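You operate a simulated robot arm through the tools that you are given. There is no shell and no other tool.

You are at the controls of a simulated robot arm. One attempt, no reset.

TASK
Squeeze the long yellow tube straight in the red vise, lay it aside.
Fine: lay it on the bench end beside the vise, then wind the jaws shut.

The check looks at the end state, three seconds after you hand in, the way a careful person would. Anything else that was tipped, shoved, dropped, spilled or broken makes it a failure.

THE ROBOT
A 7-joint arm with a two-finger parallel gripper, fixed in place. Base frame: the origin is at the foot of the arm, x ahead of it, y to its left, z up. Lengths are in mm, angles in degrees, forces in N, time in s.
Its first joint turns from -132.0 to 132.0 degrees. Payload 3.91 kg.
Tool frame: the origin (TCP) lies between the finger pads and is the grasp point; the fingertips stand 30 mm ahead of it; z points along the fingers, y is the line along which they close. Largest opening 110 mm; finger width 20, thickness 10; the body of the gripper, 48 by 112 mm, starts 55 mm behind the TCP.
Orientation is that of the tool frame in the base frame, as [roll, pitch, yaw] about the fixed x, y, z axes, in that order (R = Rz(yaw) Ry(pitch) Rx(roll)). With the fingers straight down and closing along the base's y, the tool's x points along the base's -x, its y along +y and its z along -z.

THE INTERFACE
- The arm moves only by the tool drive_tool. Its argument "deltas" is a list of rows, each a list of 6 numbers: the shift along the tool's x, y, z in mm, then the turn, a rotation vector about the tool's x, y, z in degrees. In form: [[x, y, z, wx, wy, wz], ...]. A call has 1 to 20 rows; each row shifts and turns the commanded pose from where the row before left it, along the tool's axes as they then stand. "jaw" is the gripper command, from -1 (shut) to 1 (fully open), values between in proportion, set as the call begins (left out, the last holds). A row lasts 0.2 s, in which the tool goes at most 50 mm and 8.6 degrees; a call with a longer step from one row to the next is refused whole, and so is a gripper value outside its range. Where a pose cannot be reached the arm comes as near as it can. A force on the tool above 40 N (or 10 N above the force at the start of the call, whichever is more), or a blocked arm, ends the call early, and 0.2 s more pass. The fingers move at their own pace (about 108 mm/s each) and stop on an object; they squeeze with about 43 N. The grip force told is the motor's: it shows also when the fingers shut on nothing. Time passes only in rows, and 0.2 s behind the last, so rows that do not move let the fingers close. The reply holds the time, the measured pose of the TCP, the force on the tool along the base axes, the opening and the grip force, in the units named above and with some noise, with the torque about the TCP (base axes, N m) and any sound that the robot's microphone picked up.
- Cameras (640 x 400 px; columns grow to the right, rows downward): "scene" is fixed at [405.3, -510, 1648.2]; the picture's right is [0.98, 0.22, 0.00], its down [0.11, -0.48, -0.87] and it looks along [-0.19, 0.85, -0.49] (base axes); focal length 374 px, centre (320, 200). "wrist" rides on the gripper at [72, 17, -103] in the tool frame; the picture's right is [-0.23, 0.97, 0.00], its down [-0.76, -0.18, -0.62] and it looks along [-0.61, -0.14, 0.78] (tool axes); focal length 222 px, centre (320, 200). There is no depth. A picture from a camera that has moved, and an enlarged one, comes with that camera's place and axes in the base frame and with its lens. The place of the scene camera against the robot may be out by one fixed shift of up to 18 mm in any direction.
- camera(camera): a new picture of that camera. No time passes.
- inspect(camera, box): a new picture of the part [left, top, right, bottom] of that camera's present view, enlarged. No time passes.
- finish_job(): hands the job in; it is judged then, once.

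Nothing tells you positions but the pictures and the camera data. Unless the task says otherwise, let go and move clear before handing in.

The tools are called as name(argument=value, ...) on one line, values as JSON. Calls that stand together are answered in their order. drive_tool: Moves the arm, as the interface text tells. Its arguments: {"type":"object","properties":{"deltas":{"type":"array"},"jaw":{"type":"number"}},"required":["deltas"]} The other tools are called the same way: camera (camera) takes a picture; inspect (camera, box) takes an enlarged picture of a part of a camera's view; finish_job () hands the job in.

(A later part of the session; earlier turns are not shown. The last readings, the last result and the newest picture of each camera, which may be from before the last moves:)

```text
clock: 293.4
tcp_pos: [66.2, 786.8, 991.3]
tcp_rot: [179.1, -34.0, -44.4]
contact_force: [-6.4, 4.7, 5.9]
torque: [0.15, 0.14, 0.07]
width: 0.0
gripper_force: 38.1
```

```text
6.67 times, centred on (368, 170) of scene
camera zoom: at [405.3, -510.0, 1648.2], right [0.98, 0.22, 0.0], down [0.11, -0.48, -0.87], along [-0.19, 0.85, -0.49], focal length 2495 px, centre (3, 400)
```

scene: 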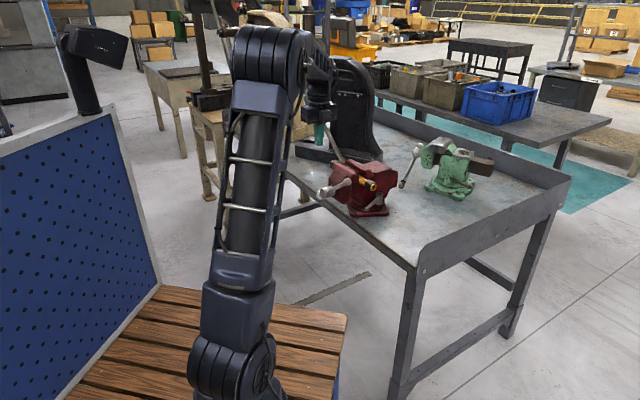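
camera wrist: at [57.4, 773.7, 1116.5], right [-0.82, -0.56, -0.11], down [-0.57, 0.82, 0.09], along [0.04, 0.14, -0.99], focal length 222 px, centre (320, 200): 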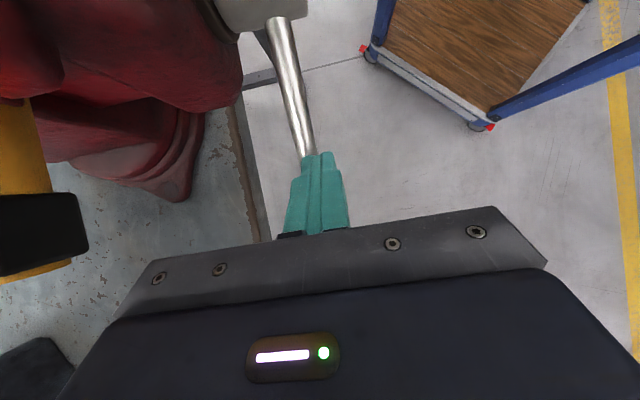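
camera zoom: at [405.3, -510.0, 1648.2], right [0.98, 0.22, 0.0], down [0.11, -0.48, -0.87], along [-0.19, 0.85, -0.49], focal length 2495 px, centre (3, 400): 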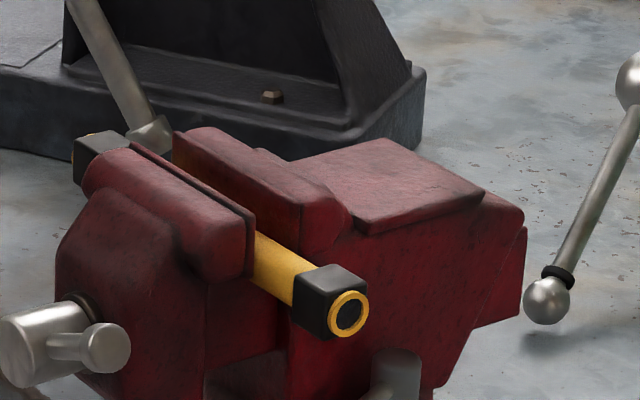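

The jaw has opened about 6–7 mm from the tightest point and the tube has moved with it. I'll rise and check the gaps from above.

drive_tool(deltas=[[20, 0, -30, 0, 0, 0], [20, 0, -30, 0, 0, 0], [25, 0, -37, 0, 0, 0], [25, 0, -37, 0, 0, 0], [0, 0, -20, 0, -8, 0], [0, 0, -20, 0, -8, 0], [0, 0, -20, 0, -8, 0], [0, 0, 0, 0, -8, 0], [0, 0, 0, 0, -2, 0], [20, -35, 0, 0, 0, 0], [20, -35, 0, 0, 0, 0], [20, -35, 0, 0, 0, 0], [0, 0, 0, 0, 0, 0]])

camera(camera="wrist")

inspect(camera="wrist", box=[220, 0, 420, 190])

```text
clock: 296.2
tcp_pos: [168.4, 838.6, 1203.9]
tcp_rot: [179.4, 0.0, -44.7]
contact_force: [0.1, 0.2, 0.2]
torque: [0.02, 0.0, 0.0]
width: 0.0
gripper_force: 37.9
```

```text
taken
camera wrist: at [208.8, 775.9, 1307.2], right [-0.85, -0.53, 0.01], down [-0.41, 0.67, 0.62], along [-0.34, 0.52, -0.78], focal length 222 px, centre (320, 200)
```

wrist: 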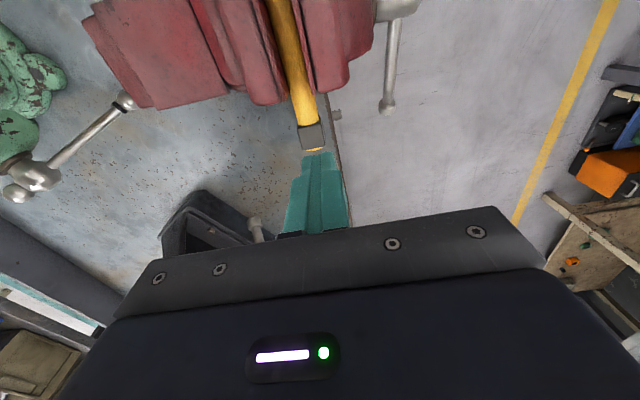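

```text
2.11 times, centred on (320, 95) of wrist
camera zoom: at [208.8, 775.9, 1307.2], right [-0.85, -0.53, 0.01], down [-0.41, 0.67, 0.62], along [-0.34, 0.52, -0.78], focal length 468 px, centre (320, 421)
```

zoom: 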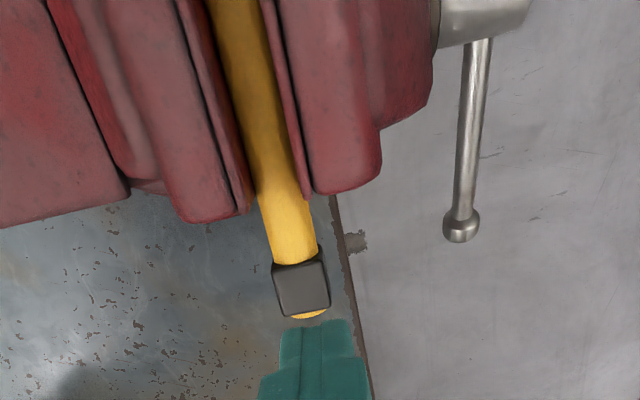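

The view shows a gap of about 5–6 mm on the fixed-jaw side, with the tube lying by the moving jaw. I'll return to the near block, centre accurately, and try lifting again.

drive_tool(deltas=[[45, 0, 0, 0, 0, 0], [45, 0, 0, 0, 0, 0], [45, 0, 0, 0, 0, 0], [45, 0, 0, 0, 0, 0], [12, 0, 20, 0, 0, 0], [0, 0, 0, 0, 0, 0]], jaw=0)

camera(camera="wrist")

inspect(camera="wrist", box=[220, 40, 420, 230])

```text
clock: 297.6
tcp_pos: [302.6, 702.4, 1182.4]
tcp_rot: [179.3, 0.0, -44.8]
contact_force: [0.6, 0.4, -0.2]
torque: [-0.01, 0.01, 0.0]
width: 54.9
gripper_force: 0.0
```

```text
taken
camera wrist: at [343.0, 639.8, 1284.6], right [-0.85, -0.53, 0.01], down [-0.41, 0.67, 0.62], along [-0.34, 0.52, -0.78], focal length 222 px, centre (320, 200)
```

wrist: 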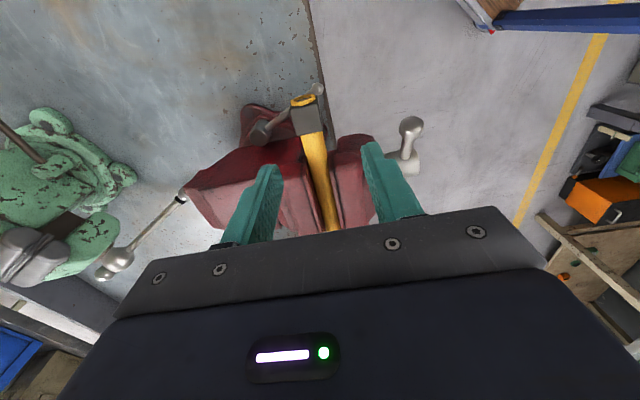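

```text
2.11 times, centred on (320, 135) of wrist
camera zoom: at [343.0, 639.8, 1284.6], right [-0.85, -0.53, 0.01], down [-0.41, 0.67, 0.62], along [-0.34, 0.52, -0.78], focal length 468 px, centre (320, 337)
```

zoom: 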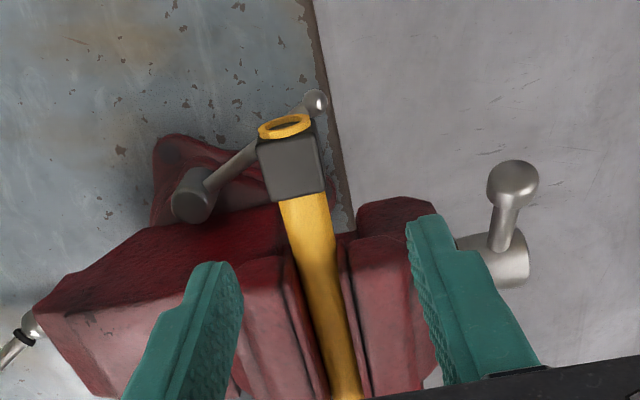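

drive_tool(deltas=[[0, -6.5, 37, 0, 0, 0], [0, -6, 37, 0, 0, 0], [0, 0, 37, 0, 0, 0], [0, 0, 16, 0, 0, 0], [0, 0, 0, 0, 0, 0]])

camera(camera="wrist")

drive_tool(deltas=[[0, 0, 0, 0, 0, 0], [0, 0, 0, 0, 0, 0], [0, 0, 0, 0, 0, 0]], jaw=-1)

drive_tool(deltas=[[0, 0, -1.5, 0, 0, 0], [0, 0, -1.5, 0, 0, 0], [0, 0, 0, 0, 0, 0]])

```text
clock: 298.8
tcp_pos: [311.8, 711.5, 1054.2]
tcp_rot: [179.3, -0.1, -44.8]
contact_force: [-0.2, 0.1, -0.5]
torque: [0.01, -0.01, -0.01]
width: 55.0
gripper_force: 0.1
```

```text
taken
camera wrist: at [351.7, 648.7, 1157.4], right [-0.85, -0.53, 0.01], down [-0.41, 0.67, 0.62], along [-0.34, 0.52, -0.78], focal length 222 px, centre (320, 200)
```

wrist: 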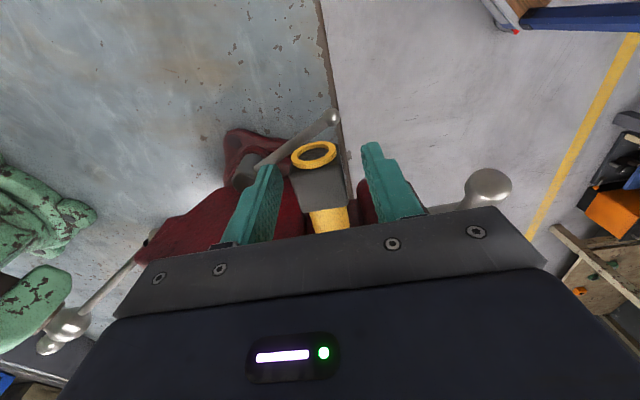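

```text
clock: 299.6
tcp_pos: [311.6, 711.2, 1054.6]
tcp_rot: [179.3, 0.0, -44.7]
contact_force: [2.3, 5.5, 0.7]
torque: [0.08, -0.33, -0.93]
width: 29.6
gripper_force: 43.1
```

```text
clock: 300.4
tcp_pos: [311.7, 712.6, 1057.3]
tcp_rot: [179.2, -0.1, -44.8]
contact_force: [5.1, 5.1, -29.9]
torque: [-0.08, -0.63, -0.79]
width: 29.5
gripper_force: 42.8
```

drive_tool(deltas=[[0, 0, 2.5, 0, 0, 0], [0, 0, 0, 0, 0, 0]])

drive_tool(deltas=[[0, -1.5, 0, 0, 0, 0], [0, -1, 0, 0, 0, 0], [0, 0, 0, 0, 0, 0]])

drive_tool(deltas=[[0, 2.5, 0, 0, 0, 0], [0, 2, 0, 0, 0, 0], [0, 0, 0, 0, 0, 0]])

drive_tool(deltas=[[-2, -2, 0, 0, 0, 0], [-1, 0, 0, 0, 0, 0], [0, 0, 0, 0, 0, 0]])

```text
clock: 301.0
tcp_pos: [312.1, 711.3, 1057.0]
tcp_rot: [179.4, 0.0, -44.9]
contact_force: [11.5, 2.6, -4.4]
torque: [-0.31, -0.79, -0.84]
width: 29.5
gripper_force: 42.8
```

```text
clock: 301.8
tcp_pos: [312.1, 712.5, 1056.1]
tcp_rot: [179.3, 0.0, -44.8]
contact_force: [-1.2, -25.7, 4.5]
torque: [0.09, 0.09, -0.69]
width: 29.8
gripper_force: 43.4
```

```text
clock: 302.7
tcp_pos: [311.6, 712.3, 1057.3]
tcp_rot: [179.7, 0.1, -45.1]
contact_force: [5.6, 15.7, -7.3]
torque: [-0.18, -0.61, -0.73]
width: 29.6
gripper_force: 42.7
stopped in row 3: the force on the tool passed its limit at 41 N (the readings are from after the stop); the commanded pose is now the measured one
```

```text
clock: 303.5
tcp_pos: [310.3, 712.3, 1057.8]
tcp_rot: [179.5, 0.0, -45.0]
contact_force: [8.3, -36.9, -3.8]
torque: [-0.43, -0.28, -0.65]
width: 29.7
gripper_force: 42.6
```

The tube is still rigidly held, so the vise needs opening further. I'll release, rise, flip the wrist and keep unwinding.

drive_tool(deltas=[[0, 0, 0, 0, 0, 0], [0, 0, 0, 0, 0, 0], [0, 0, -20, 0, 0, 0], [0, 0, -40, 0, 0, 0], [0, 0, -45, 0, 0, 0], [0, 0, -45, 0, 0, 0], [-20, 30, 0, 0, 0, 0], [-20, 30, 0, 0, 0, 0], [-20, 30, 0, 0, 0, 0], [-20, 25, 0, 0, 0, 0], [0, 0, 0, 0, 0, 0]], jaw=0)

drive_tool(deltas=[[0, 0, 0, 0, 0, 8.2], [0, 0, 0, 0, 0, 8.2], [0, 0, 0, 0, 0, 8.2], [0, 0, 0, 0, 0, 8.2], [0, 0, 0, 0, 0, 8.2], [0, 0, 0, 0, 0, 8.2], [0, 0, 0, 0, 0, 8.2], [0, 0, 0, 0, 0, 8.2], [0, 0, 0, 0, 0, 8.2], [0, 0, 0, 0, 0, 8.2], [0, 0, 0, 0, 0, 8.2], [0, 0, 0, 0, 0, 8.2], [0, 0, 0, 0, 0, 8.2], [0, 0, 0, 0, 0, 8.2], [0, 0, 0, 0, 0, 8.2], [0, 0, 0, 0, 0, 8.2], [0, 0, 0, 0, 0, 8.2], [0, 0, 0, 0, 0, 8.2], [0, 0, 0, 0, 0, 8.2], [0, 0, 0, 0, 0, 8.2]], jaw=-1)

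drive_tool(deltas=[[0, 0, 0, 0, 0, 8.2], [0, 0, 0, 0, 0, 7.5], [45, 0, 0, 0, 0, 0], [45, 0, 0, 0, 0, 0], [45, 0, 0, 0, 0, 0], [45, 0, 0, 0, 0, 0], [0, 0, 0, 0, 0, 0]])

camera(camera="wrist")

inspect(camera="scene", box=[290, 120, 410, 240])

```text
clock: 305.9
tcp_pos: [170.5, 688.5, 1208.8]
tcp_rot: [179.5, 0.0, -44.9]
contact_force: [1.4, 0.0, -0.6]
torque: [-0.02, 0.01, -0.01]
width: 54.8
gripper_force: 0.1
```

```text
clock: 310.1
tcp_pos: [172.5, 689.7, 1209.5]
tcp_rot: [-179.6, -0.3, 151.0]
contact_force: [0.2, 0.3, -0.3]
torque: [-0.02, 0.02, 0.03]
width: 0.1
gripper_force: 37.5
```

```text
clock: 311.7
tcp_pos: [43.9, 817.4, 1209.1]
tcp_rot: [-179.5, -0.2, 135.4]
contact_force: [0.1, -0.6, -0.4]
torque: [-0.03, 0.0, -0.01]
width: 0.0
gripper_force: 37.3
```

```text
taken
camera wrist: at [4.3, 880.1, 1310.3], right [0.85, 0.53, -0.01], down [0.42, -0.66, 0.62], along [0.33, -0.53, -0.78], focal length 222 px, centre (320, 200)
```

wrist: 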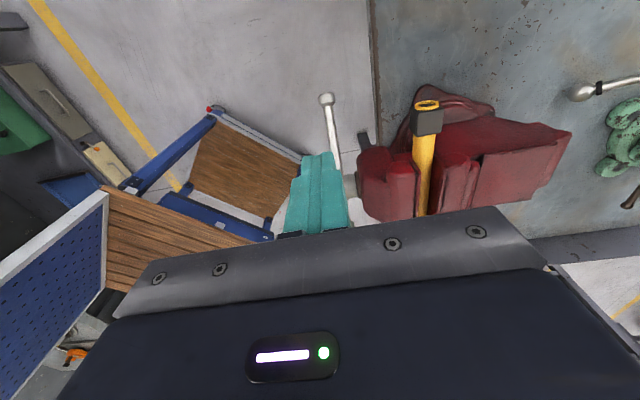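

```text
3.33 times, centred on (350, 180) of scene
camera zoom: at [405.3, -510.0, 1648.2], right [0.98, 0.22, 0.0], down [0.11, -0.48, -0.87], along [-0.19, 0.85, -0.49], focal length 1248 px, centre (220, 267)
```

zoom: 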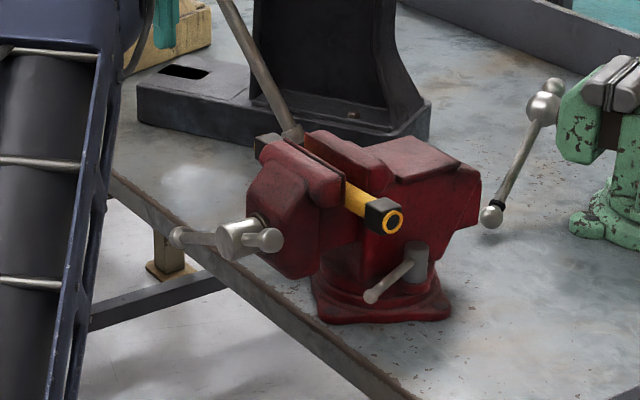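

drive_tool(deltas=[[-6.1, 0.2, 36.8, 0, 0, 0], [-6.1, 0.2, 36.8, 0, 0, 0], [-6.1, 0.2, 36.8, 0, 0, 0], [-6.1, 0.2, 36.8, 0, 0, 0], [-6, 0.2, 34, 0, -5, 0], [0, 0, 0, 0, 0, 0]])

camera(camera="wrist")

```text
clock: 313.1
tcp_pos: [65.4, 795.5, 1028.3]
tcp_rot: [-179.6, 4.9, 135.4]
contact_force: [0.5, 0.5, 0.1]
torque: [0.02, -0.01, 0.0]
width: 0.0
gripper_force: 37.7
```

```text
taken
camera wrist: at [19.4, 864.2, 1123.8], right [0.85, 0.53, 0.01], down [0.38, -0.62, 0.69], along [0.37, -0.58, -0.73], focal length 222 px, centre (320, 200)
```

wrist: 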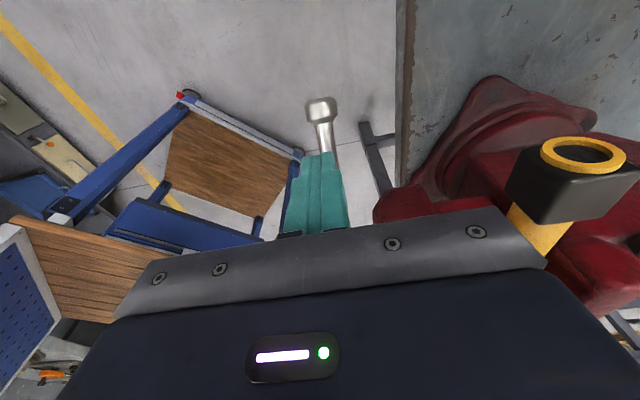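

drive_tool(deltas=[[0.76, 0.2, 2.74, 0, -0.83, 0], [0.76, 0.2, 2.74, 0, -0.83, 0], [0.76, 0.2, 2.74, 0, -0.83, 0], [0.76, 0.2, 2.74, 0, -0.83, 0], [0.76, 0, 2.74, 0, -0.83, 0], [0.76, 0, 2.74, 0, -0.83, 0], [0.76, 0, 2.74, 0, -0.83, 0], [0.76, 0, 2.74, 0, -0.83, 0], [0.76, 0, 2.74, 0, -0.83, 0], [0.76, 0, 2.74, 0, -0.83, 0], [0.76, 0, 2.74, 0, -0.83, 0], [0.76, 0, 2.74, 0, -0.83, 0], [0.87, 0, 2.72, 0, -1.25, 0], [0.87, 0, 2.72, 0, -1.25, 0], [0.87, 0, 2.72, 0, -1.25, 0], [0.87, 0, 2.72, 0, -1.25, 0], [0.87, 0, 2.72, 0, -1.25, 0], [0.87, 0, 2.72, 0, -1.25, 0], [0.87, 0, 2.72, 0, -1.25, 0], [0.87, 0, 2.72, 0, -1.25, 0]])

camera(camera="wrist")

inspect(camera="scene", box=[290, 120, 410, 240])

```text
clock: 317.3
tcp_pos: [63.7, 796.3, 972.2]
tcp_rot: [-179.5, 25.0, 135.6]
contact_force: [-0.6, 2.9, 5.0]
torque: [0.0, -0.1, 0.07]
width: 0.0
gripper_force: 37.3
```

```text
taken
camera wrist: at [-2.4, 885.9, 1035.2], right [0.83, 0.55, 0.09], down [0.19, -0.42, 0.89], along [0.52, -0.72, -0.45], focal length 222 px, centre (320, 200)
```

wrist: 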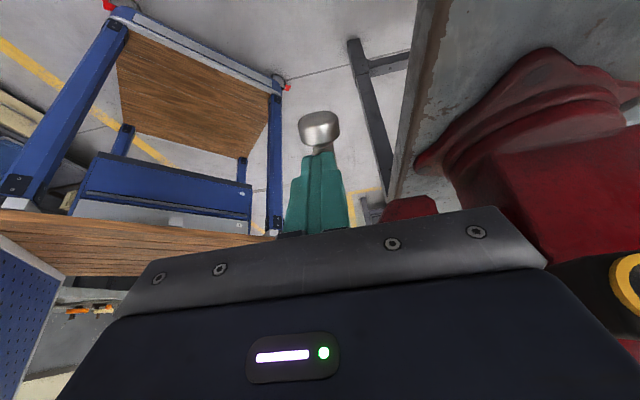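

```text
3.33 times, centred on (350, 180) of scene
camera zoom: at [405.3, -510.0, 1648.2], right [0.98, 0.22, 0.0], down [0.11, -0.48, -0.87], along [-0.19, 0.85, -0.49], focal length 1248 px, centre (220, 267)
```

zoom: 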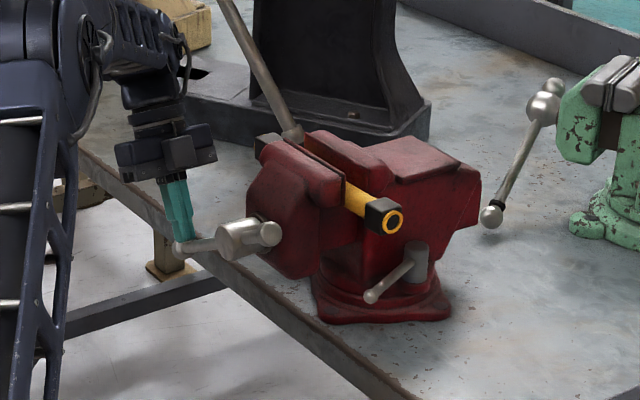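

drive_tool(deltas=[[0.83, 0, 3.18, 0, -1, 0], [0.83, 0, 3.18, 0, -1, 0], [0.83, 0, 3.18, 0, -1, 0], [0.83, 0, 3.18, 0, -1, 0], [0.83, 0, 3.18, 0, -1, 0], [0.83, 0, 3.18, 0, -1, 0], [0.83, 0, 3.18, 0, -1, 0], [0, 0, 3.1, 0, -0.3, 0], [0, 0, 3.1, 0, -0.3, 0], [0, 0, 3.1, 0, -0.3, 0], [0, 0, 3.1, 0, -0.3, 0], [0, 0, 3.1, 0, -0.3, 0], [0, 0, 3.1, 0, -0.3, 0], [0, 0, 3.1, 0, -0.3, 0], [-0.72, 0, 3.58, 0, 0, 0], [-0.72, 0, 3.58, 0, 0, 0], [-0.72, 0, 3.58, 0, 0, 0], [-0.72, 0, 3.58, 0, 0, 0], [-0.72, 0, 3.58, 0, 0, 0], [-0.72, 0, 3.58, 0, 0, 0]])

camera(camera="wrist")

inspect(camera="scene", box=[290, 120, 410, 240])

```text
clock: 321.5
tcp_pos: [87.8, 773.8, 915.3]
tcp_rot: [-179.5, 33.9, 135.7]
contact_force: [-1.0, 2.5, 1.7]
torque: [-0.04, 0.01, 0.01]
width: 0.0
gripper_force: 37.5
```

```text
taken
camera wrist: at [14.9, 868.8, 960.5], right [0.82, 0.56, 0.12], down [0.08, -0.32, 0.94], along [0.57, -0.76, -0.31], focal length 222 px, centre (320, 200)
```

wrist: 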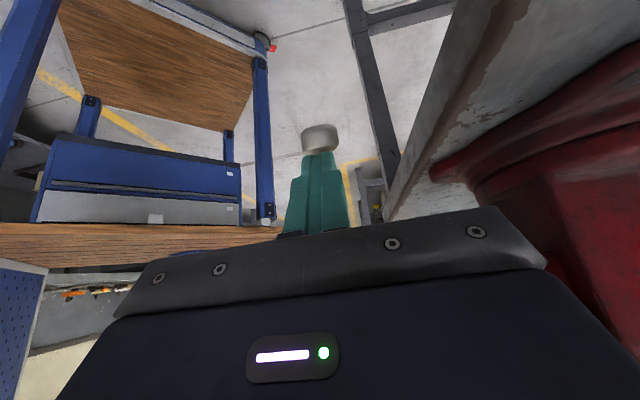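

```text
3.33 times, centred on (350, 180) of scene
camera zoom: at [405.3, -510.0, 1648.2], right [0.98, 0.22, 0.0], down [0.11, -0.48, -0.87], along [-0.19, 0.85, -0.49], focal length 1248 px, centre (220, 267)
```

zoom: 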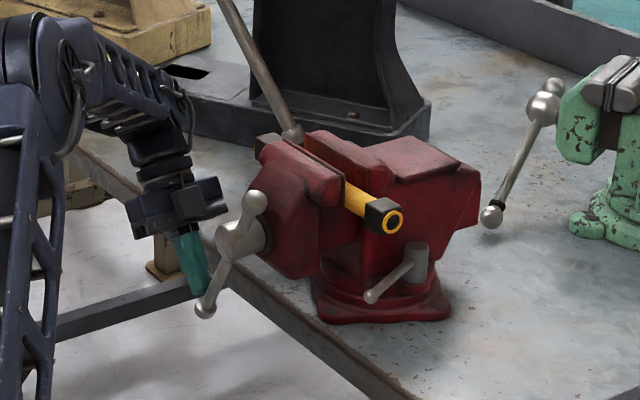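

Now the handle turns with almost no force (≈3 N), so the tube is released. I'll withdraw, rise, and flip the wrist for picking the tube by its near block.

drive_tool(deltas=[[0, 0, -30, 0, 0, 0], [0, 0, -40, 0, 0, 0], [-22, 0, -35, 0, 0, 0], [-25, 0, -38, 0, 0, 0], [-25, 0, -38, 0, 0, 0], [-25, 0, -38, 0, 0, 0], [-25, 0, -38, 0, 0, 0], [0, 0, 0, 0, 8.5, 0], [0, 0, 0, 0, 8.5, 0], [0, 0, 0, 0, 8.5, 0], [0, 0, 0, 0, 8.5, 0], [-30, 25, 0, 0, 0, 0], [-30, 30, 0, 0, 0, 0]])

drive_tool(deltas=[[-38, 10, 0, 0, 0, -8.2], [0, 0, 0, 0, 0, -8.2], [0, 0, 0, 0, 0, -8.2], [0, 0, 0, 0, 0, -8.2], [0, 0, 0, 0, 0, -8.2], [0, 0, 0, 0, 0, -8.2], [0, 0, 0, 0, 0, -8.2], [0, 0, 0, 0, 0, -8.2], [0, 0, 0, 0, 0, -8.2], [0, 0, 0, 0, 0, -8.2], [0, 0, 0, 0, 0, -8.2], [0, 0, 0, 0, 0, -8.2], [0, 0, 0, 0, 0, -8.2], [0, 0, 0, 0, 0, -8.2], [0, 0, 0, 0, 0, -8.2], [0, 0, 0, 0, 0, -8.2], [0, 0, 0, 0, 0, -8.2], [0, 0, 0, 0, 0, -8.2], [0, 0, 0, 0, 0, -8.2], [0, 0, 0, 0, 0, -8.2]])

inspect(camera="scene", box=[335, 140, 400, 200])

```text
clock: 324.3
tcp_pos: [136.8, 805.3, 1162.2]
tcp_rot: [-179.5, -0.1, 135.4]
contact_force: [-1.0, -0.2, -0.1]
torque: [0.0, -0.08, 0.01]
width: 0.2
gripper_force: 37.8
out of reach, approached as far as the arm can: row 7
```

```text
clock: 328.5
tcp_pos: [173.2, 782.2, 1161.5]
tcp_rot: [179.5, -0.2, -60.6]
contact_force: [0.4, -0.8, 0.7]
torque: [0.0, -0.02, -0.02]
width: 0.2
gripper_force: 37.8
```

```text
6.67 times, centred on (368, 170) of scene
camera zoom: at [405.3, -510.0, 1648.2], right [0.98, 0.22, 0.0], down [0.11, -0.48, -0.87], along [-0.19, 0.85, -0.49], focal length 2495 px, centre (3, 400)
```

zoom: 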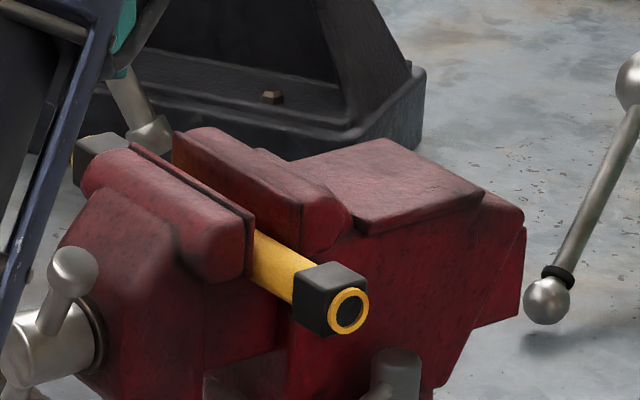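

drive_tool(deltas=[[0, 0, -15, 0, 0, -8.2], [0, 0, 0, 0, 0, -7.8], [36.5, -12, 0, 0, 0, 0], [36.5, -12, 0, 0, 0, 0], [36.5, -12, 0, 0, 0, 0], [36.5, -12, 0, 0, 0, 0], [0, 0, 0, 0, 0, 0]], jaw=0)

camera(camera="wrist")

inspect(camera="wrist", box=[220, 40, 420, 230])

```text
clock: 330.1
tcp_pos: [310.7, 714.0, 1179.2]
tcp_rot: [179.6, 0.1, -44.6]
contact_force: [-0.3, -0.2, 0.3]
torque: [-0.02, -0.01, -0.02]
width: 55.1
gripper_force: 0.2
```

```text
taken
camera wrist: at [350.1, 651.8, 1281.9], right [-0.85, -0.53, 0.01], down [-0.41, 0.66, 0.62], along [-0.34, 0.52, -0.78], focal length 222 px, centre (320, 200)
```

wrist: 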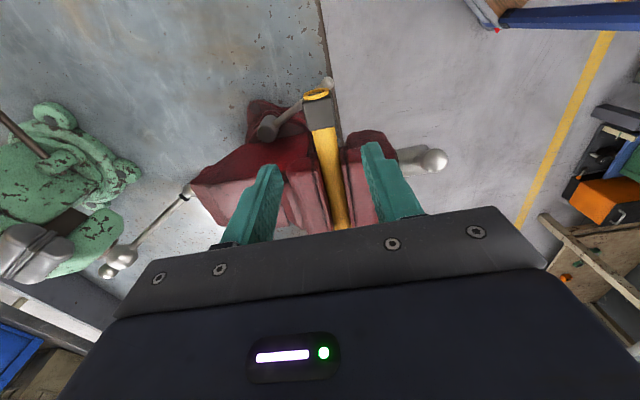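

```text
2.11 times, centred on (320, 135) of wrist
camera zoom: at [350.1, 651.8, 1281.9], right [-0.85, -0.53, 0.01], down [-0.41, 0.66, 0.62], along [-0.34, 0.52, -0.78], focal length 468 px, centre (320, 337)
```

zoom: 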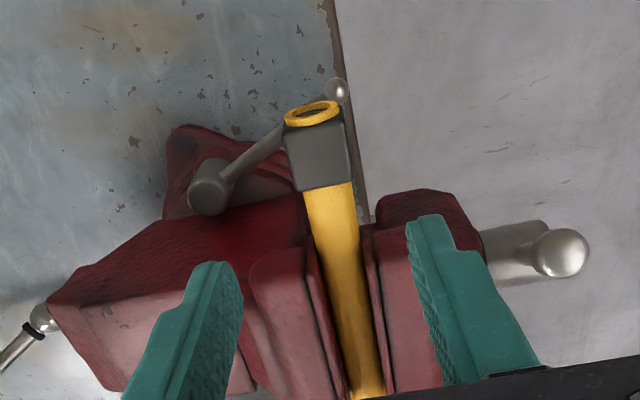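

drive_tool(deltas=[[0, 2.5, 37, 0, 0, 0], [0, 0, 37, 0, 0, 0], [0, 0, 37, 0, 0, 0], [0, 0, 13, 0, 0, 0], [0, 0, 0, 0, 0, 0]])

drive_tool(deltas=[[0, 0, 0, 0, 0, 0], [0, 0, 0, 0, 0, 0], [0, 0, 0, 0, 0, 0]], jaw=-1)

drive_tool(deltas=[[0, 0, -1.5, 0, 0, 0], [0, 0, -1.5, 0, 0, 0], [0, 0, 0, 0, 0, 0]])

camera(camera="wrist")

```text
clock: 331.3
tcp_pos: [307.6, 712.4, 1052.9]
tcp_rot: [179.5, 0.1, -44.6]
contact_force: [-0.2, -0.8, -0.2]
torque: [0.0, -0.01, 0.02]
width: 54.8
gripper_force: 0.0
```

```text
clock: 332.1
tcp_pos: [309.5, 712.4, 1052.5]
tcp_rot: [179.6, 0.1, -44.7]
contact_force: [12.9, 21.5, 0.0]
torque: [0.4, -0.04, -1.13]
width: 29.4
gripper_force: 43.0
```

```text
clock: 332.9
tcp_pos: [309.4, 712.7, 1054.4]
tcp_rot: [179.5, 0.1, -44.7]
contact_force: [16.1, 20.1, -14.9]
torque: [-0.58, -1.19, -0.93]
width: 29.5
gripper_force: 42.8
```

```text
taken
camera wrist: at [349.4, 649.8, 1157.4], right [-0.85, -0.53, 0.01], down [-0.41, 0.67, 0.62], along [-0.34, 0.52, -0.78], focal length 222 px, centre (320, 200)
```

wrist: 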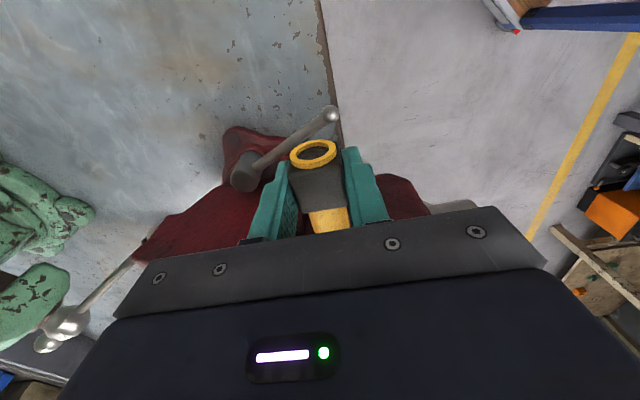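

drive_tool(deltas=[[0, -1.8, -1.5, 0, 0, 0], [0, 0, -1.5, 0, 0, 0], [0, 0, 0, 0, 0, 0]])

drive_tool(deltas=[[0, 0, -1, 0, 0, 0], [0, 0, 0, 0, 0, 0]])

inspect(camera="scene", box=[330, 130, 420, 210])

```text
clock: 333.7
tcp_pos: [309.0, 713.9, 1058.7]
tcp_rot: [179.5, -0.1, -44.6]
contact_force: [7.1, -2.2, -12.2]
torque: [-0.86, -0.91, -0.82]
width: 29.7
gripper_force: 43.0
```

```text
clock: 334.3
tcp_pos: [309.6, 713.0, 1059.4]
tcp_rot: [179.5, 0.2, -44.6]
contact_force: [1.5, 0.7, -12.2]
torque: [-0.8, -0.85, -0.82]
width: 29.7
gripper_force: 42.6
```

```text
5.00 times, centred on (375, 170) of scene
camera zoom: at [405.3, -510.0, 1648.2], right [0.98, 0.22, 0.0], down [0.11, -0.48, -0.87], along [-0.19, 0.85, -0.49], focal length 1872 px, centre (45, 350)
```

zoom: 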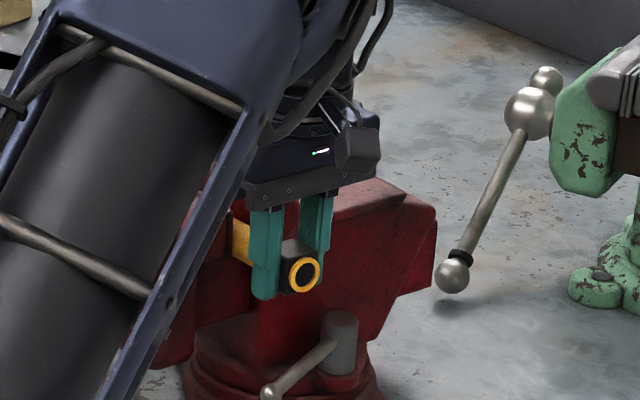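

The near end is now rising, with a steady 12 N drag. Continue lifting slowly.

drive_tool(deltas=[[0, 0, -1, 0, 0, 0], [0, 0, -1, 0, 0, 0], [0, 0, -1, 0, 0, 0], [0, 0, -1, 0, 0, 0], [0, 0, 0, 0, 0, 0]])

camera(camera="wrist")

inspect(camera="scene", box=[330, 130, 420, 210])

```text
clock: 335.5
tcp_pos: [309.7, 714.0, 1064.5]
tcp_rot: [179.5, 0.2, -44.6]
contact_force: [-6.4, -5.4, -14.7]
torque: [-0.86, -0.74, -0.85]
width: 29.5
gripper_force: 42.8
```

```text
taken
camera wrist: at [349.8, 651.0, 1166.4], right [-0.85, -0.53, 0.01], down [-0.41, 0.66, 0.62], along [-0.34, 0.52, -0.78], focal length 222 px, centre (320, 200)
```

wrist: 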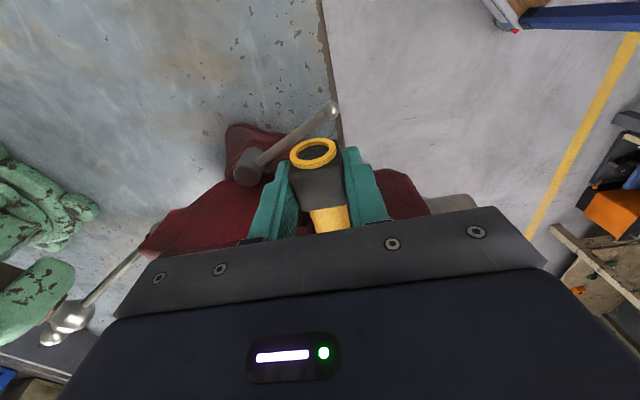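

```text
5.00 times, centred on (375, 170) of scene
camera zoom: at [405.3, -510.0, 1648.2], right [0.98, 0.22, 0.0], down [0.11, -0.48, -0.87], along [-0.19, 0.85, -0.49], focal length 1872 px, centre (45, 350)
```

zoom: 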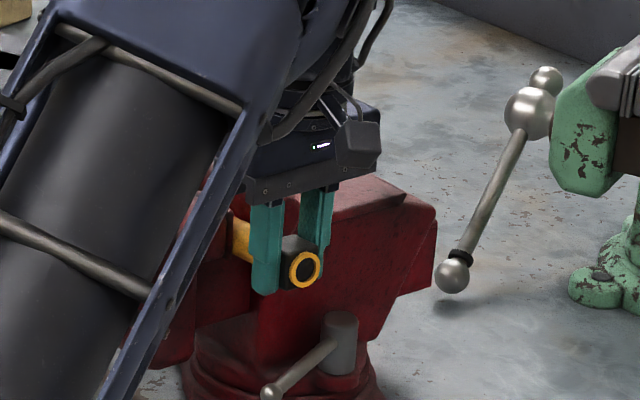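

The torque reading shows a small yaw mismatch pressing the tube against the jaws. I'll turn the wrist slightly to relieve it.

drive_tool(deltas=[[0, 0, 0, 0, 0, 1], [0, 0, 0, 0, 0, 0]])

drive_tool(deltas=[[0, 0, 0, 0, 0, 1], [0, 0, 0, 0, 0, 0]])

drive_tool(deltas=[[0, 0, 0, 0, 1.5, 0.7], [0, 0, 0, 0, 0, 0]])

```text
clock: 336.1
tcp_pos: [309.5, 714.2, 1063.4]
tcp_rot: [179.6, 0.1, -45.6]
contact_force: [-7.1, -4.1, -4.4]
torque: [-0.51, -0.35, 0.07]
width: 29.8
gripper_force: 42.8
```

```text
clock: 336.7
tcp_pos: [310.8, 713.7, 1063.8]
tcp_rot: [179.6, 0.1, -46.6]
contact_force: [-5.0, -7.1, 3.7]
torque: [0.05, 0.27, 0.75]
width: 29.5
gripper_force: 42.8
```

```text
clock: 337.3
tcp_pos: [310.2, 713.6, 1064.1]
tcp_rot: [179.6, -1.4, -47.3]
contact_force: [-5.4, -0.7, 9.5]
torque: [0.54, 0.66, 0.94]
width: 29.4
gripper_force: 43.1
```

drive_tool(deltas=[[0, 0, 0, 0, -1, -1.6], [0, 0, 0, 0, 0, 0]])

drive_tool(deltas=[[0, 0, -1.5, 0, 0, 0], [0, 0, -1.5, 0, 0, 0], [0, 0, -1.5, 0, 0, 0], [0, 0, -1.5, 0, 0, 0], [0, 0, 0, 0, 0, 0]])

camera(camera="wrist")

inspect(camera="scene", box=[330, 130, 420, 210])

```text
clock: 337.9
tcp_pos: [310.1, 714.7, 1063.0]
tcp_rot: [179.5, -0.5, -45.7]
contact_force: [-0.7, 0.3, -2.9]
torque: [-0.26, -0.27, -0.38]
width: 29.6
gripper_force: 43.6
```

```text
clock: 339.1
tcp_pos: [308.6, 714.5, 1070.8]
tcp_rot: [179.5, -0.5, -45.7]
contact_force: [-5.0, -12.0, -16.2]
torque: [-0.95, -0.68, -0.01]
width: 29.9
gripper_force: 43.0
```

```text
taken
camera wrist: at [347.9, 651.0, 1172.6], right [-0.86, -0.52, 0.01], down [-0.4, 0.68, 0.62], along [-0.32, 0.52, -0.79], focal length 222 px, centre (320, 200)
```

wrist: 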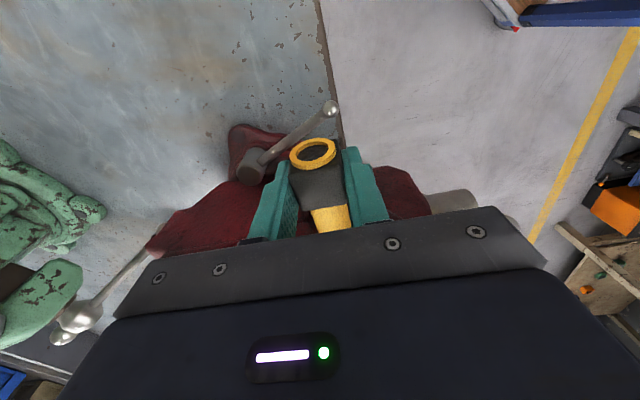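

```text
5.00 times, centred on (375, 170) of scene
camera zoom: at [405.3, -510.0, 1648.2], right [0.98, 0.22, 0.0], down [0.11, -0.48, -0.87], along [-0.19, 0.85, -0.49], focal length 1872 px, centre (45, 350)
```

zoom: 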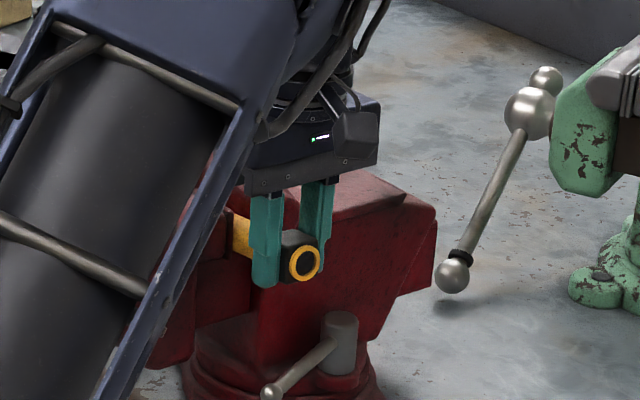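

It's coming up (about 17 mm so far). Continue, easing the side load.

drive_tool(deltas=[[0, 1, 0, 0, 0, 0], [0, 0, -1.5, 0, 0, 0], [0, 0, -1.5, 0, 0, 0], [0, 0, -1.5, 0, 0, 0], [0, 0, -1.5, 0, 0, 0], [0, 0, 0, 0, 0, 0]])

drive_tool(deltas=[[0, 0, -1.5, 0, 0, 0], [0, 0, -1.5, 0, 0, 0], [0, 0, -1.5, 0, 0, 0], [0, 0, -1.5, 0, 0, 0], [0, 0, 0, 0, 0, 0]])

camera(camera="wrist")

inspect(camera="scene", box=[330, 130, 420, 210])

```text
clock: 340.5
tcp_pos: [309.0, 713.7, 1075.7]
tcp_rot: [179.6, -0.4, -45.7]
contact_force: [-3.1, 7.1, -11.9]
torque: [-0.74, -0.73, -0.15]
width: 29.5
gripper_force: 43.1
```

```text
clock: 341.7
tcp_pos: [309.5, 712.6, 1081.8]
tcp_rot: [179.6, -0.3, -45.6]
contact_force: [-0.7, 8.8, -11.1]
torque: [-0.69, -0.85, -0.13]
width: 29.5
gripper_force: 42.7
```

```text
taken
camera wrist: at [347.9, 650.7, 1184.5], right [-0.86, -0.52, 0.01], down [-0.4, 0.68, 0.62], along [-0.32, 0.52, -0.79], focal length 222 px, centre (320, 200)
```

wrist: 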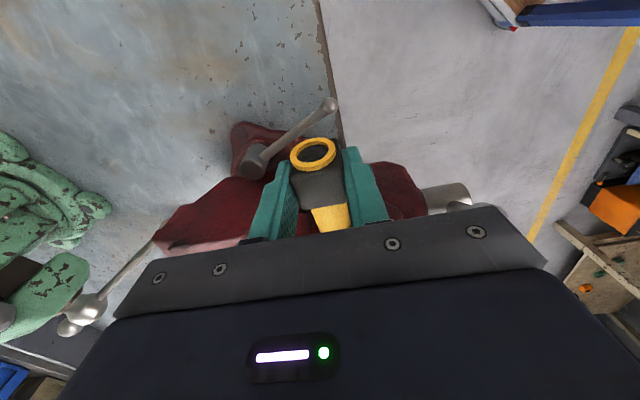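

```text
5.00 times, centred on (375, 170) of scene
camera zoom: at [405.3, -510.0, 1648.2], right [0.98, 0.22, 0.0], down [0.11, -0.48, -0.87], along [-0.19, 0.85, -0.49], focal length 1872 px, centre (45, 350)
```

zoom: 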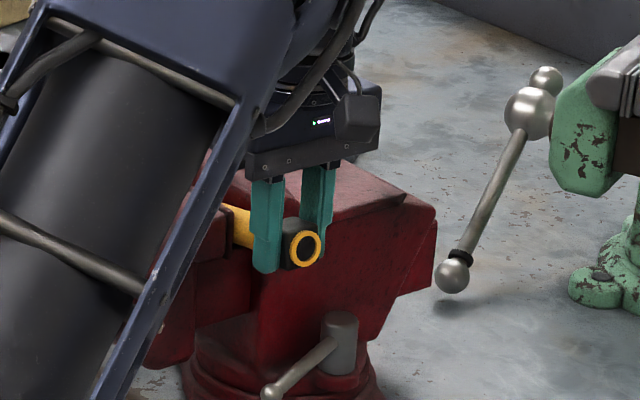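

drive_tool(deltas=[[0, 0, -2, 0, 0, 0], [0, 0, -2, 0, 0, 0], [0, 0, -2, 0, 0, 0], [0, 0, -2, 0, 0, 0], [0, 0, -2, 0, 0, 0], [0, 0, -2, 0, 0, 0], [0, 0, 0, 0, 0, 0]])

drive_tool(deltas=[[0, 0, -2, 0, 0, 0], [0, 0, -2, 0, 0, 0], [0, 0, -2, 0, 0, 0], [0, 0, -2, 0, 0, 0], [0, 0, -2, 0, 0, 0], [0, 0, -2, 0, 0, 0], [0, 0, 0, 0, 0, 0]])

inspect(camera="scene", box=[320, 110, 420, 210])

```text
clock: 343.3
tcp_pos: [309.4, 712.7, 1094.7]
tcp_rot: [179.5, -0.5, -45.7]
contact_force: [1.4, 14.0, -9.7]
torque: [-0.55, -0.9, -0.21]
width: 29.7
gripper_force: 42.4
```

```text
clock: 344.9
tcp_pos: [309.8, 713.6, 1106.6]
tcp_rot: [179.4, -0.4, -45.6]
contact_force: [-3.1, 11.3, -12.0]
torque: [-0.68, -0.79, -0.17]
width: 29.7
gripper_force: 43.0
```

```text
4.00 times, centred on (370, 160) of scene
camera zoom: at [405.3, -510.0, 1648.2], right [0.98, 0.22, 0.0], down [0.11, -0.48, -0.87], along [-0.19, 0.85, -0.49], focal length 1497 px, centre (120, 360)
```

zoom: 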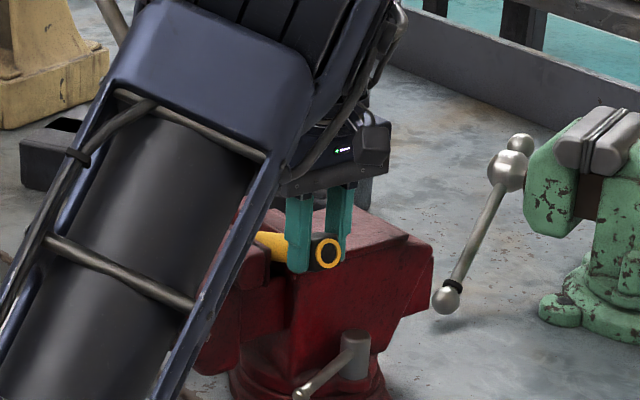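

drive_tool(deltas=[[0, 0, -2.5, 0, 0, 0], [0, 0, -2.5, 0, 0, 0], [0, 0, -2.5, 0, 0, 0], [0, 0, -2.5, 0, 0, 0], [0, 0, -2.5, 0, 0, 0], [0, 0, -2.5, 0, 0, 0], [0, 0, -2.5, 0, 0, 0], [0, 0, -2.5, 0, 0, 0], [0, 0, 0, 0, 0, 0]])

camera(camera="wrist")

inspect(camera="scene", box=[320, 110, 420, 210])

```text
clock: 346.9
tcp_pos: [309.0, 713.3, 1127.0]
tcp_rot: [179.5, -0.5, -45.7]
contact_force: [3.4, 11.9, -10.1]
torque: [-0.56, -0.97, -0.14]
width: 29.4
gripper_force: 42.9
```

```text
taken
camera wrist: at [348.0, 650.6, 1229.1], right [-0.86, -0.52, 0.01], down [-0.4, 0.68, 0.62], along [-0.32, 0.52, -0.79], focal length 222 px, centre (320, 200)
```

wrist: 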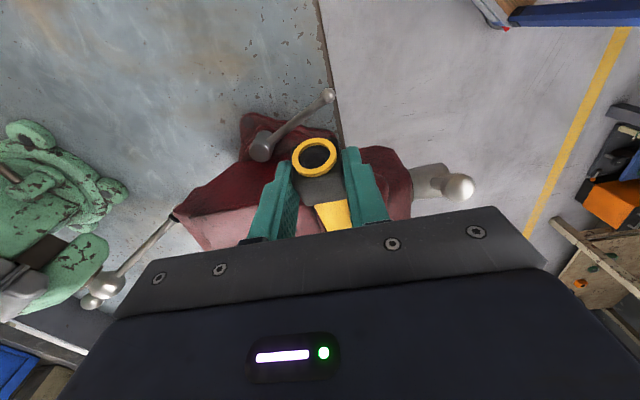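

```text
4.00 times, centred on (370, 160) of scene
camera zoom: at [405.3, -510.0, 1648.2], right [0.98, 0.22, 0.0], down [0.11, -0.48, -0.87], along [-0.19, 0.85, -0.49], focal length 1497 px, centre (120, 360)
```

zoom: 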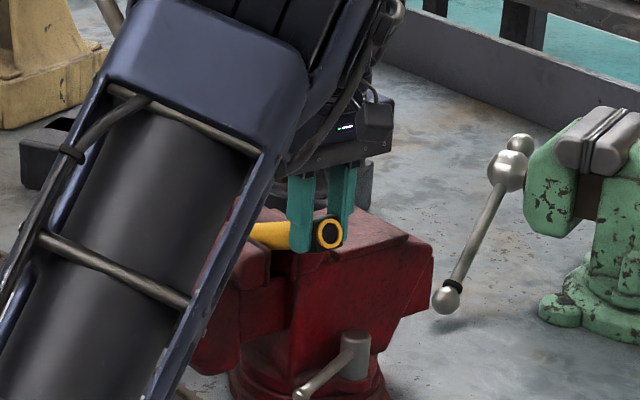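

The tube is pivoting up at this end while its far part is still lightly nipped. I'll set it back down level and open the vise a bit more.

drive_tool(deltas=[[0, 0, 4, 0, 0, 0], [0, 0, 4, 0, 0, 0], [0, 0, 4, 0, 0, 0], [0, 0, 4, 0, 0, 0], [0, 0, 4, 0, 0, 0], [0, 0, 4, 0, 0, 0], [0, 0, 4, 0, 0, 0], [0, 0, 4, 0, 0, 0], [0, 0, 4, 0, 0, 0], [0, 0, 4, 0, 0, 0], [0, 0, 4, 0, 0, 0], [0, 0, 4, 0, 0, 0]])

camera(camera="wrist")

inspect(camera="scene", box=[320, 110, 420, 210])

```text
clock: 349.5
tcp_pos: [309.7, 713.5, 1080.0]
tcp_rot: [179.5, -0.3, -45.7]
contact_force: [11.7, -1.1, 11.7]
torque: [0.93, 0.66, -0.31]
width: 29.7
gripper_force: 43.2
```

```text
taken
camera wrist: at [348.1, 650.3, 1182.0], right [-0.86, -0.52, 0.01], down [-0.4, 0.68, 0.62], along [-0.32, 0.52, -0.79], focal length 222 px, centre (320, 200)
```

wrist: 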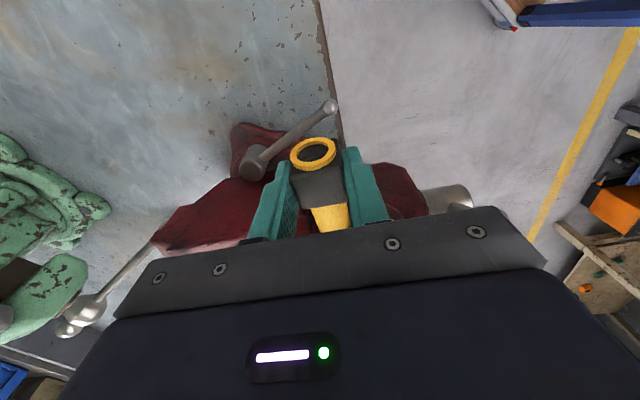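

```text
4.00 times, centred on (370, 160) of scene
camera zoom: at [405.3, -510.0, 1648.2], right [0.98, 0.22, 0.0], down [0.11, -0.48, -0.87], along [-0.19, 0.85, -0.49], focal length 1497 px, centre (120, 360)
```

zoom: 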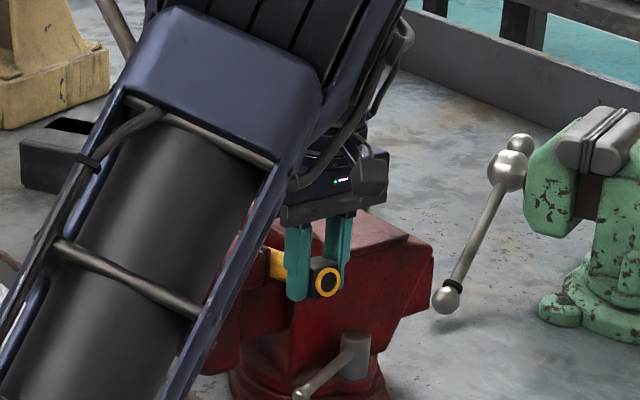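

drive_tool(deltas=[[0, 0, 3, 0, 0, 0], [0, 0, 3, 0, 0, 0], [0, 0, 3, 0, 0, 0], [0, 0, 3, 0, 0, 0], [0, 0, 3, 0, 0, 0], [0, 0, 3, 0, 0, 0], [0, 0, 3, 0, 0, 0], [0, 0, 0, 0, 0, 0]])

drive_tool(deltas=[[0, 0, 0, 0, 0, 0], [0, 0, 0, 0, 0, 0], [0, 0, -30, 0, 0, 0], [0, 0, -45, 0, 0, 0], [0, 0, -45, 0, 0, 0], [0, 0, -45, 0, 0, 0], [0, 0, 0, 0, 0, 0]], jaw=0)

camera(camera="wrist")

inspect(camera="scene", box=[320, 120, 420, 220])

```text
clock: 351.3
tcp_pos: [310.0, 712.9, 1056.9]
tcp_rot: [179.6, -0.5, -45.7]
contact_force: [10.6, -3.4, 11.9]
torque: [0.85, 0.62, -0.18]
width: 29.5
gripper_force: 43.2
```

```text
clock: 352.9
tcp_pos: [308.7, 714.6, 1221.6]
tcp_rot: [179.6, -0.4, -45.7]
contact_force: [0.4, 0.1, -0.4]
torque: [0.02, 0.0, -0.02]
width: 55.1
gripper_force: 0.0
```

```text
taken
camera wrist: at [347.6, 651.5, 1325.4], right [-0.86, -0.52, 0.01], down [-0.4, 0.68, 0.62], along [-0.32, 0.52, -0.79], focal length 222 px, centre (320, 200)
```

wrist: 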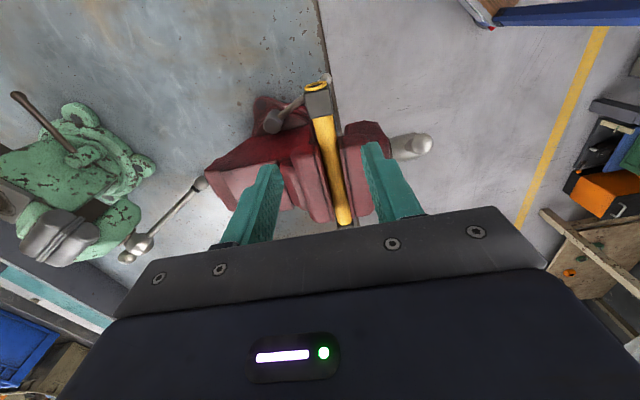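

```text
4.00 times, centred on (370, 170) of scene
camera zoom: at [405.3, -510.0, 1648.2], right [0.98, 0.22, 0.0], down [0.11, -0.48, -0.87], along [-0.19, 0.85, -0.49], focal length 1497 px, centre (120, 320)
```

zoom: 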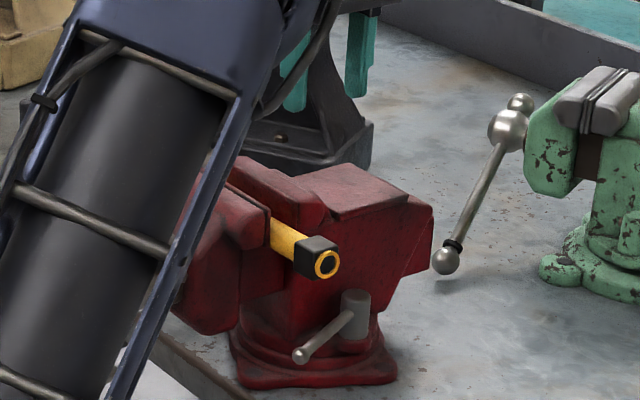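

inspect(camera="wrist", box=[220, 60, 440, 240])

inspect(camera="scene", box=[335, 140, 400, 200])

```text
2.22 times, centred on (330, 150) of wrist
camera zoom: at [347.6, 651.5, 1325.4], right [-0.86, -0.52, 0.01], down [-0.4, 0.68, 0.62], along [-0.32, 0.52, -0.79], focal length 494 px, centre (298, 311)
```

zoom: 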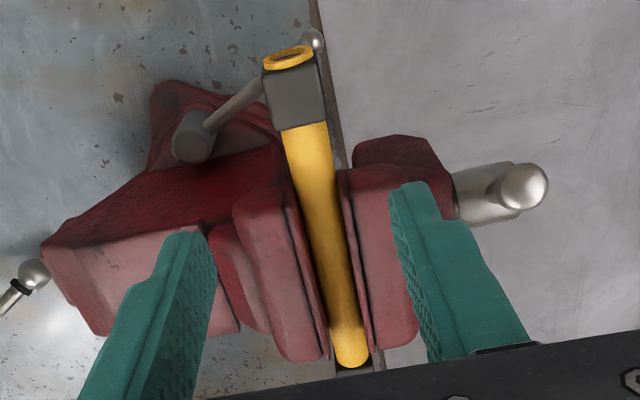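

```text
6.67 times, centred on (368, 170) of scene
camera zoom: at [405.3, -510.0, 1648.2], right [0.98, 0.22, 0.0], down [0.11, -0.48, -0.87], along [-0.19, 0.85, -0.49], focal length 2495 px, centre (3, 400)
```

zoom: 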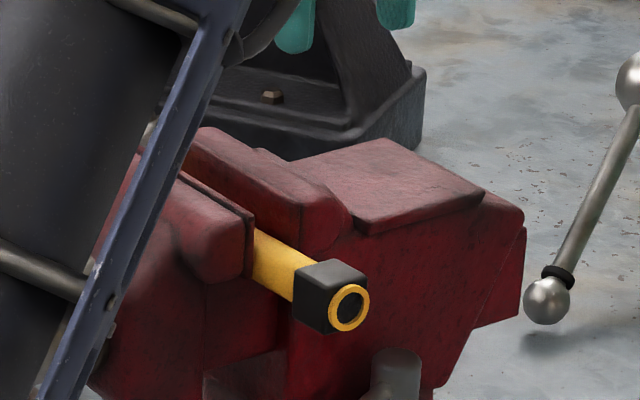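

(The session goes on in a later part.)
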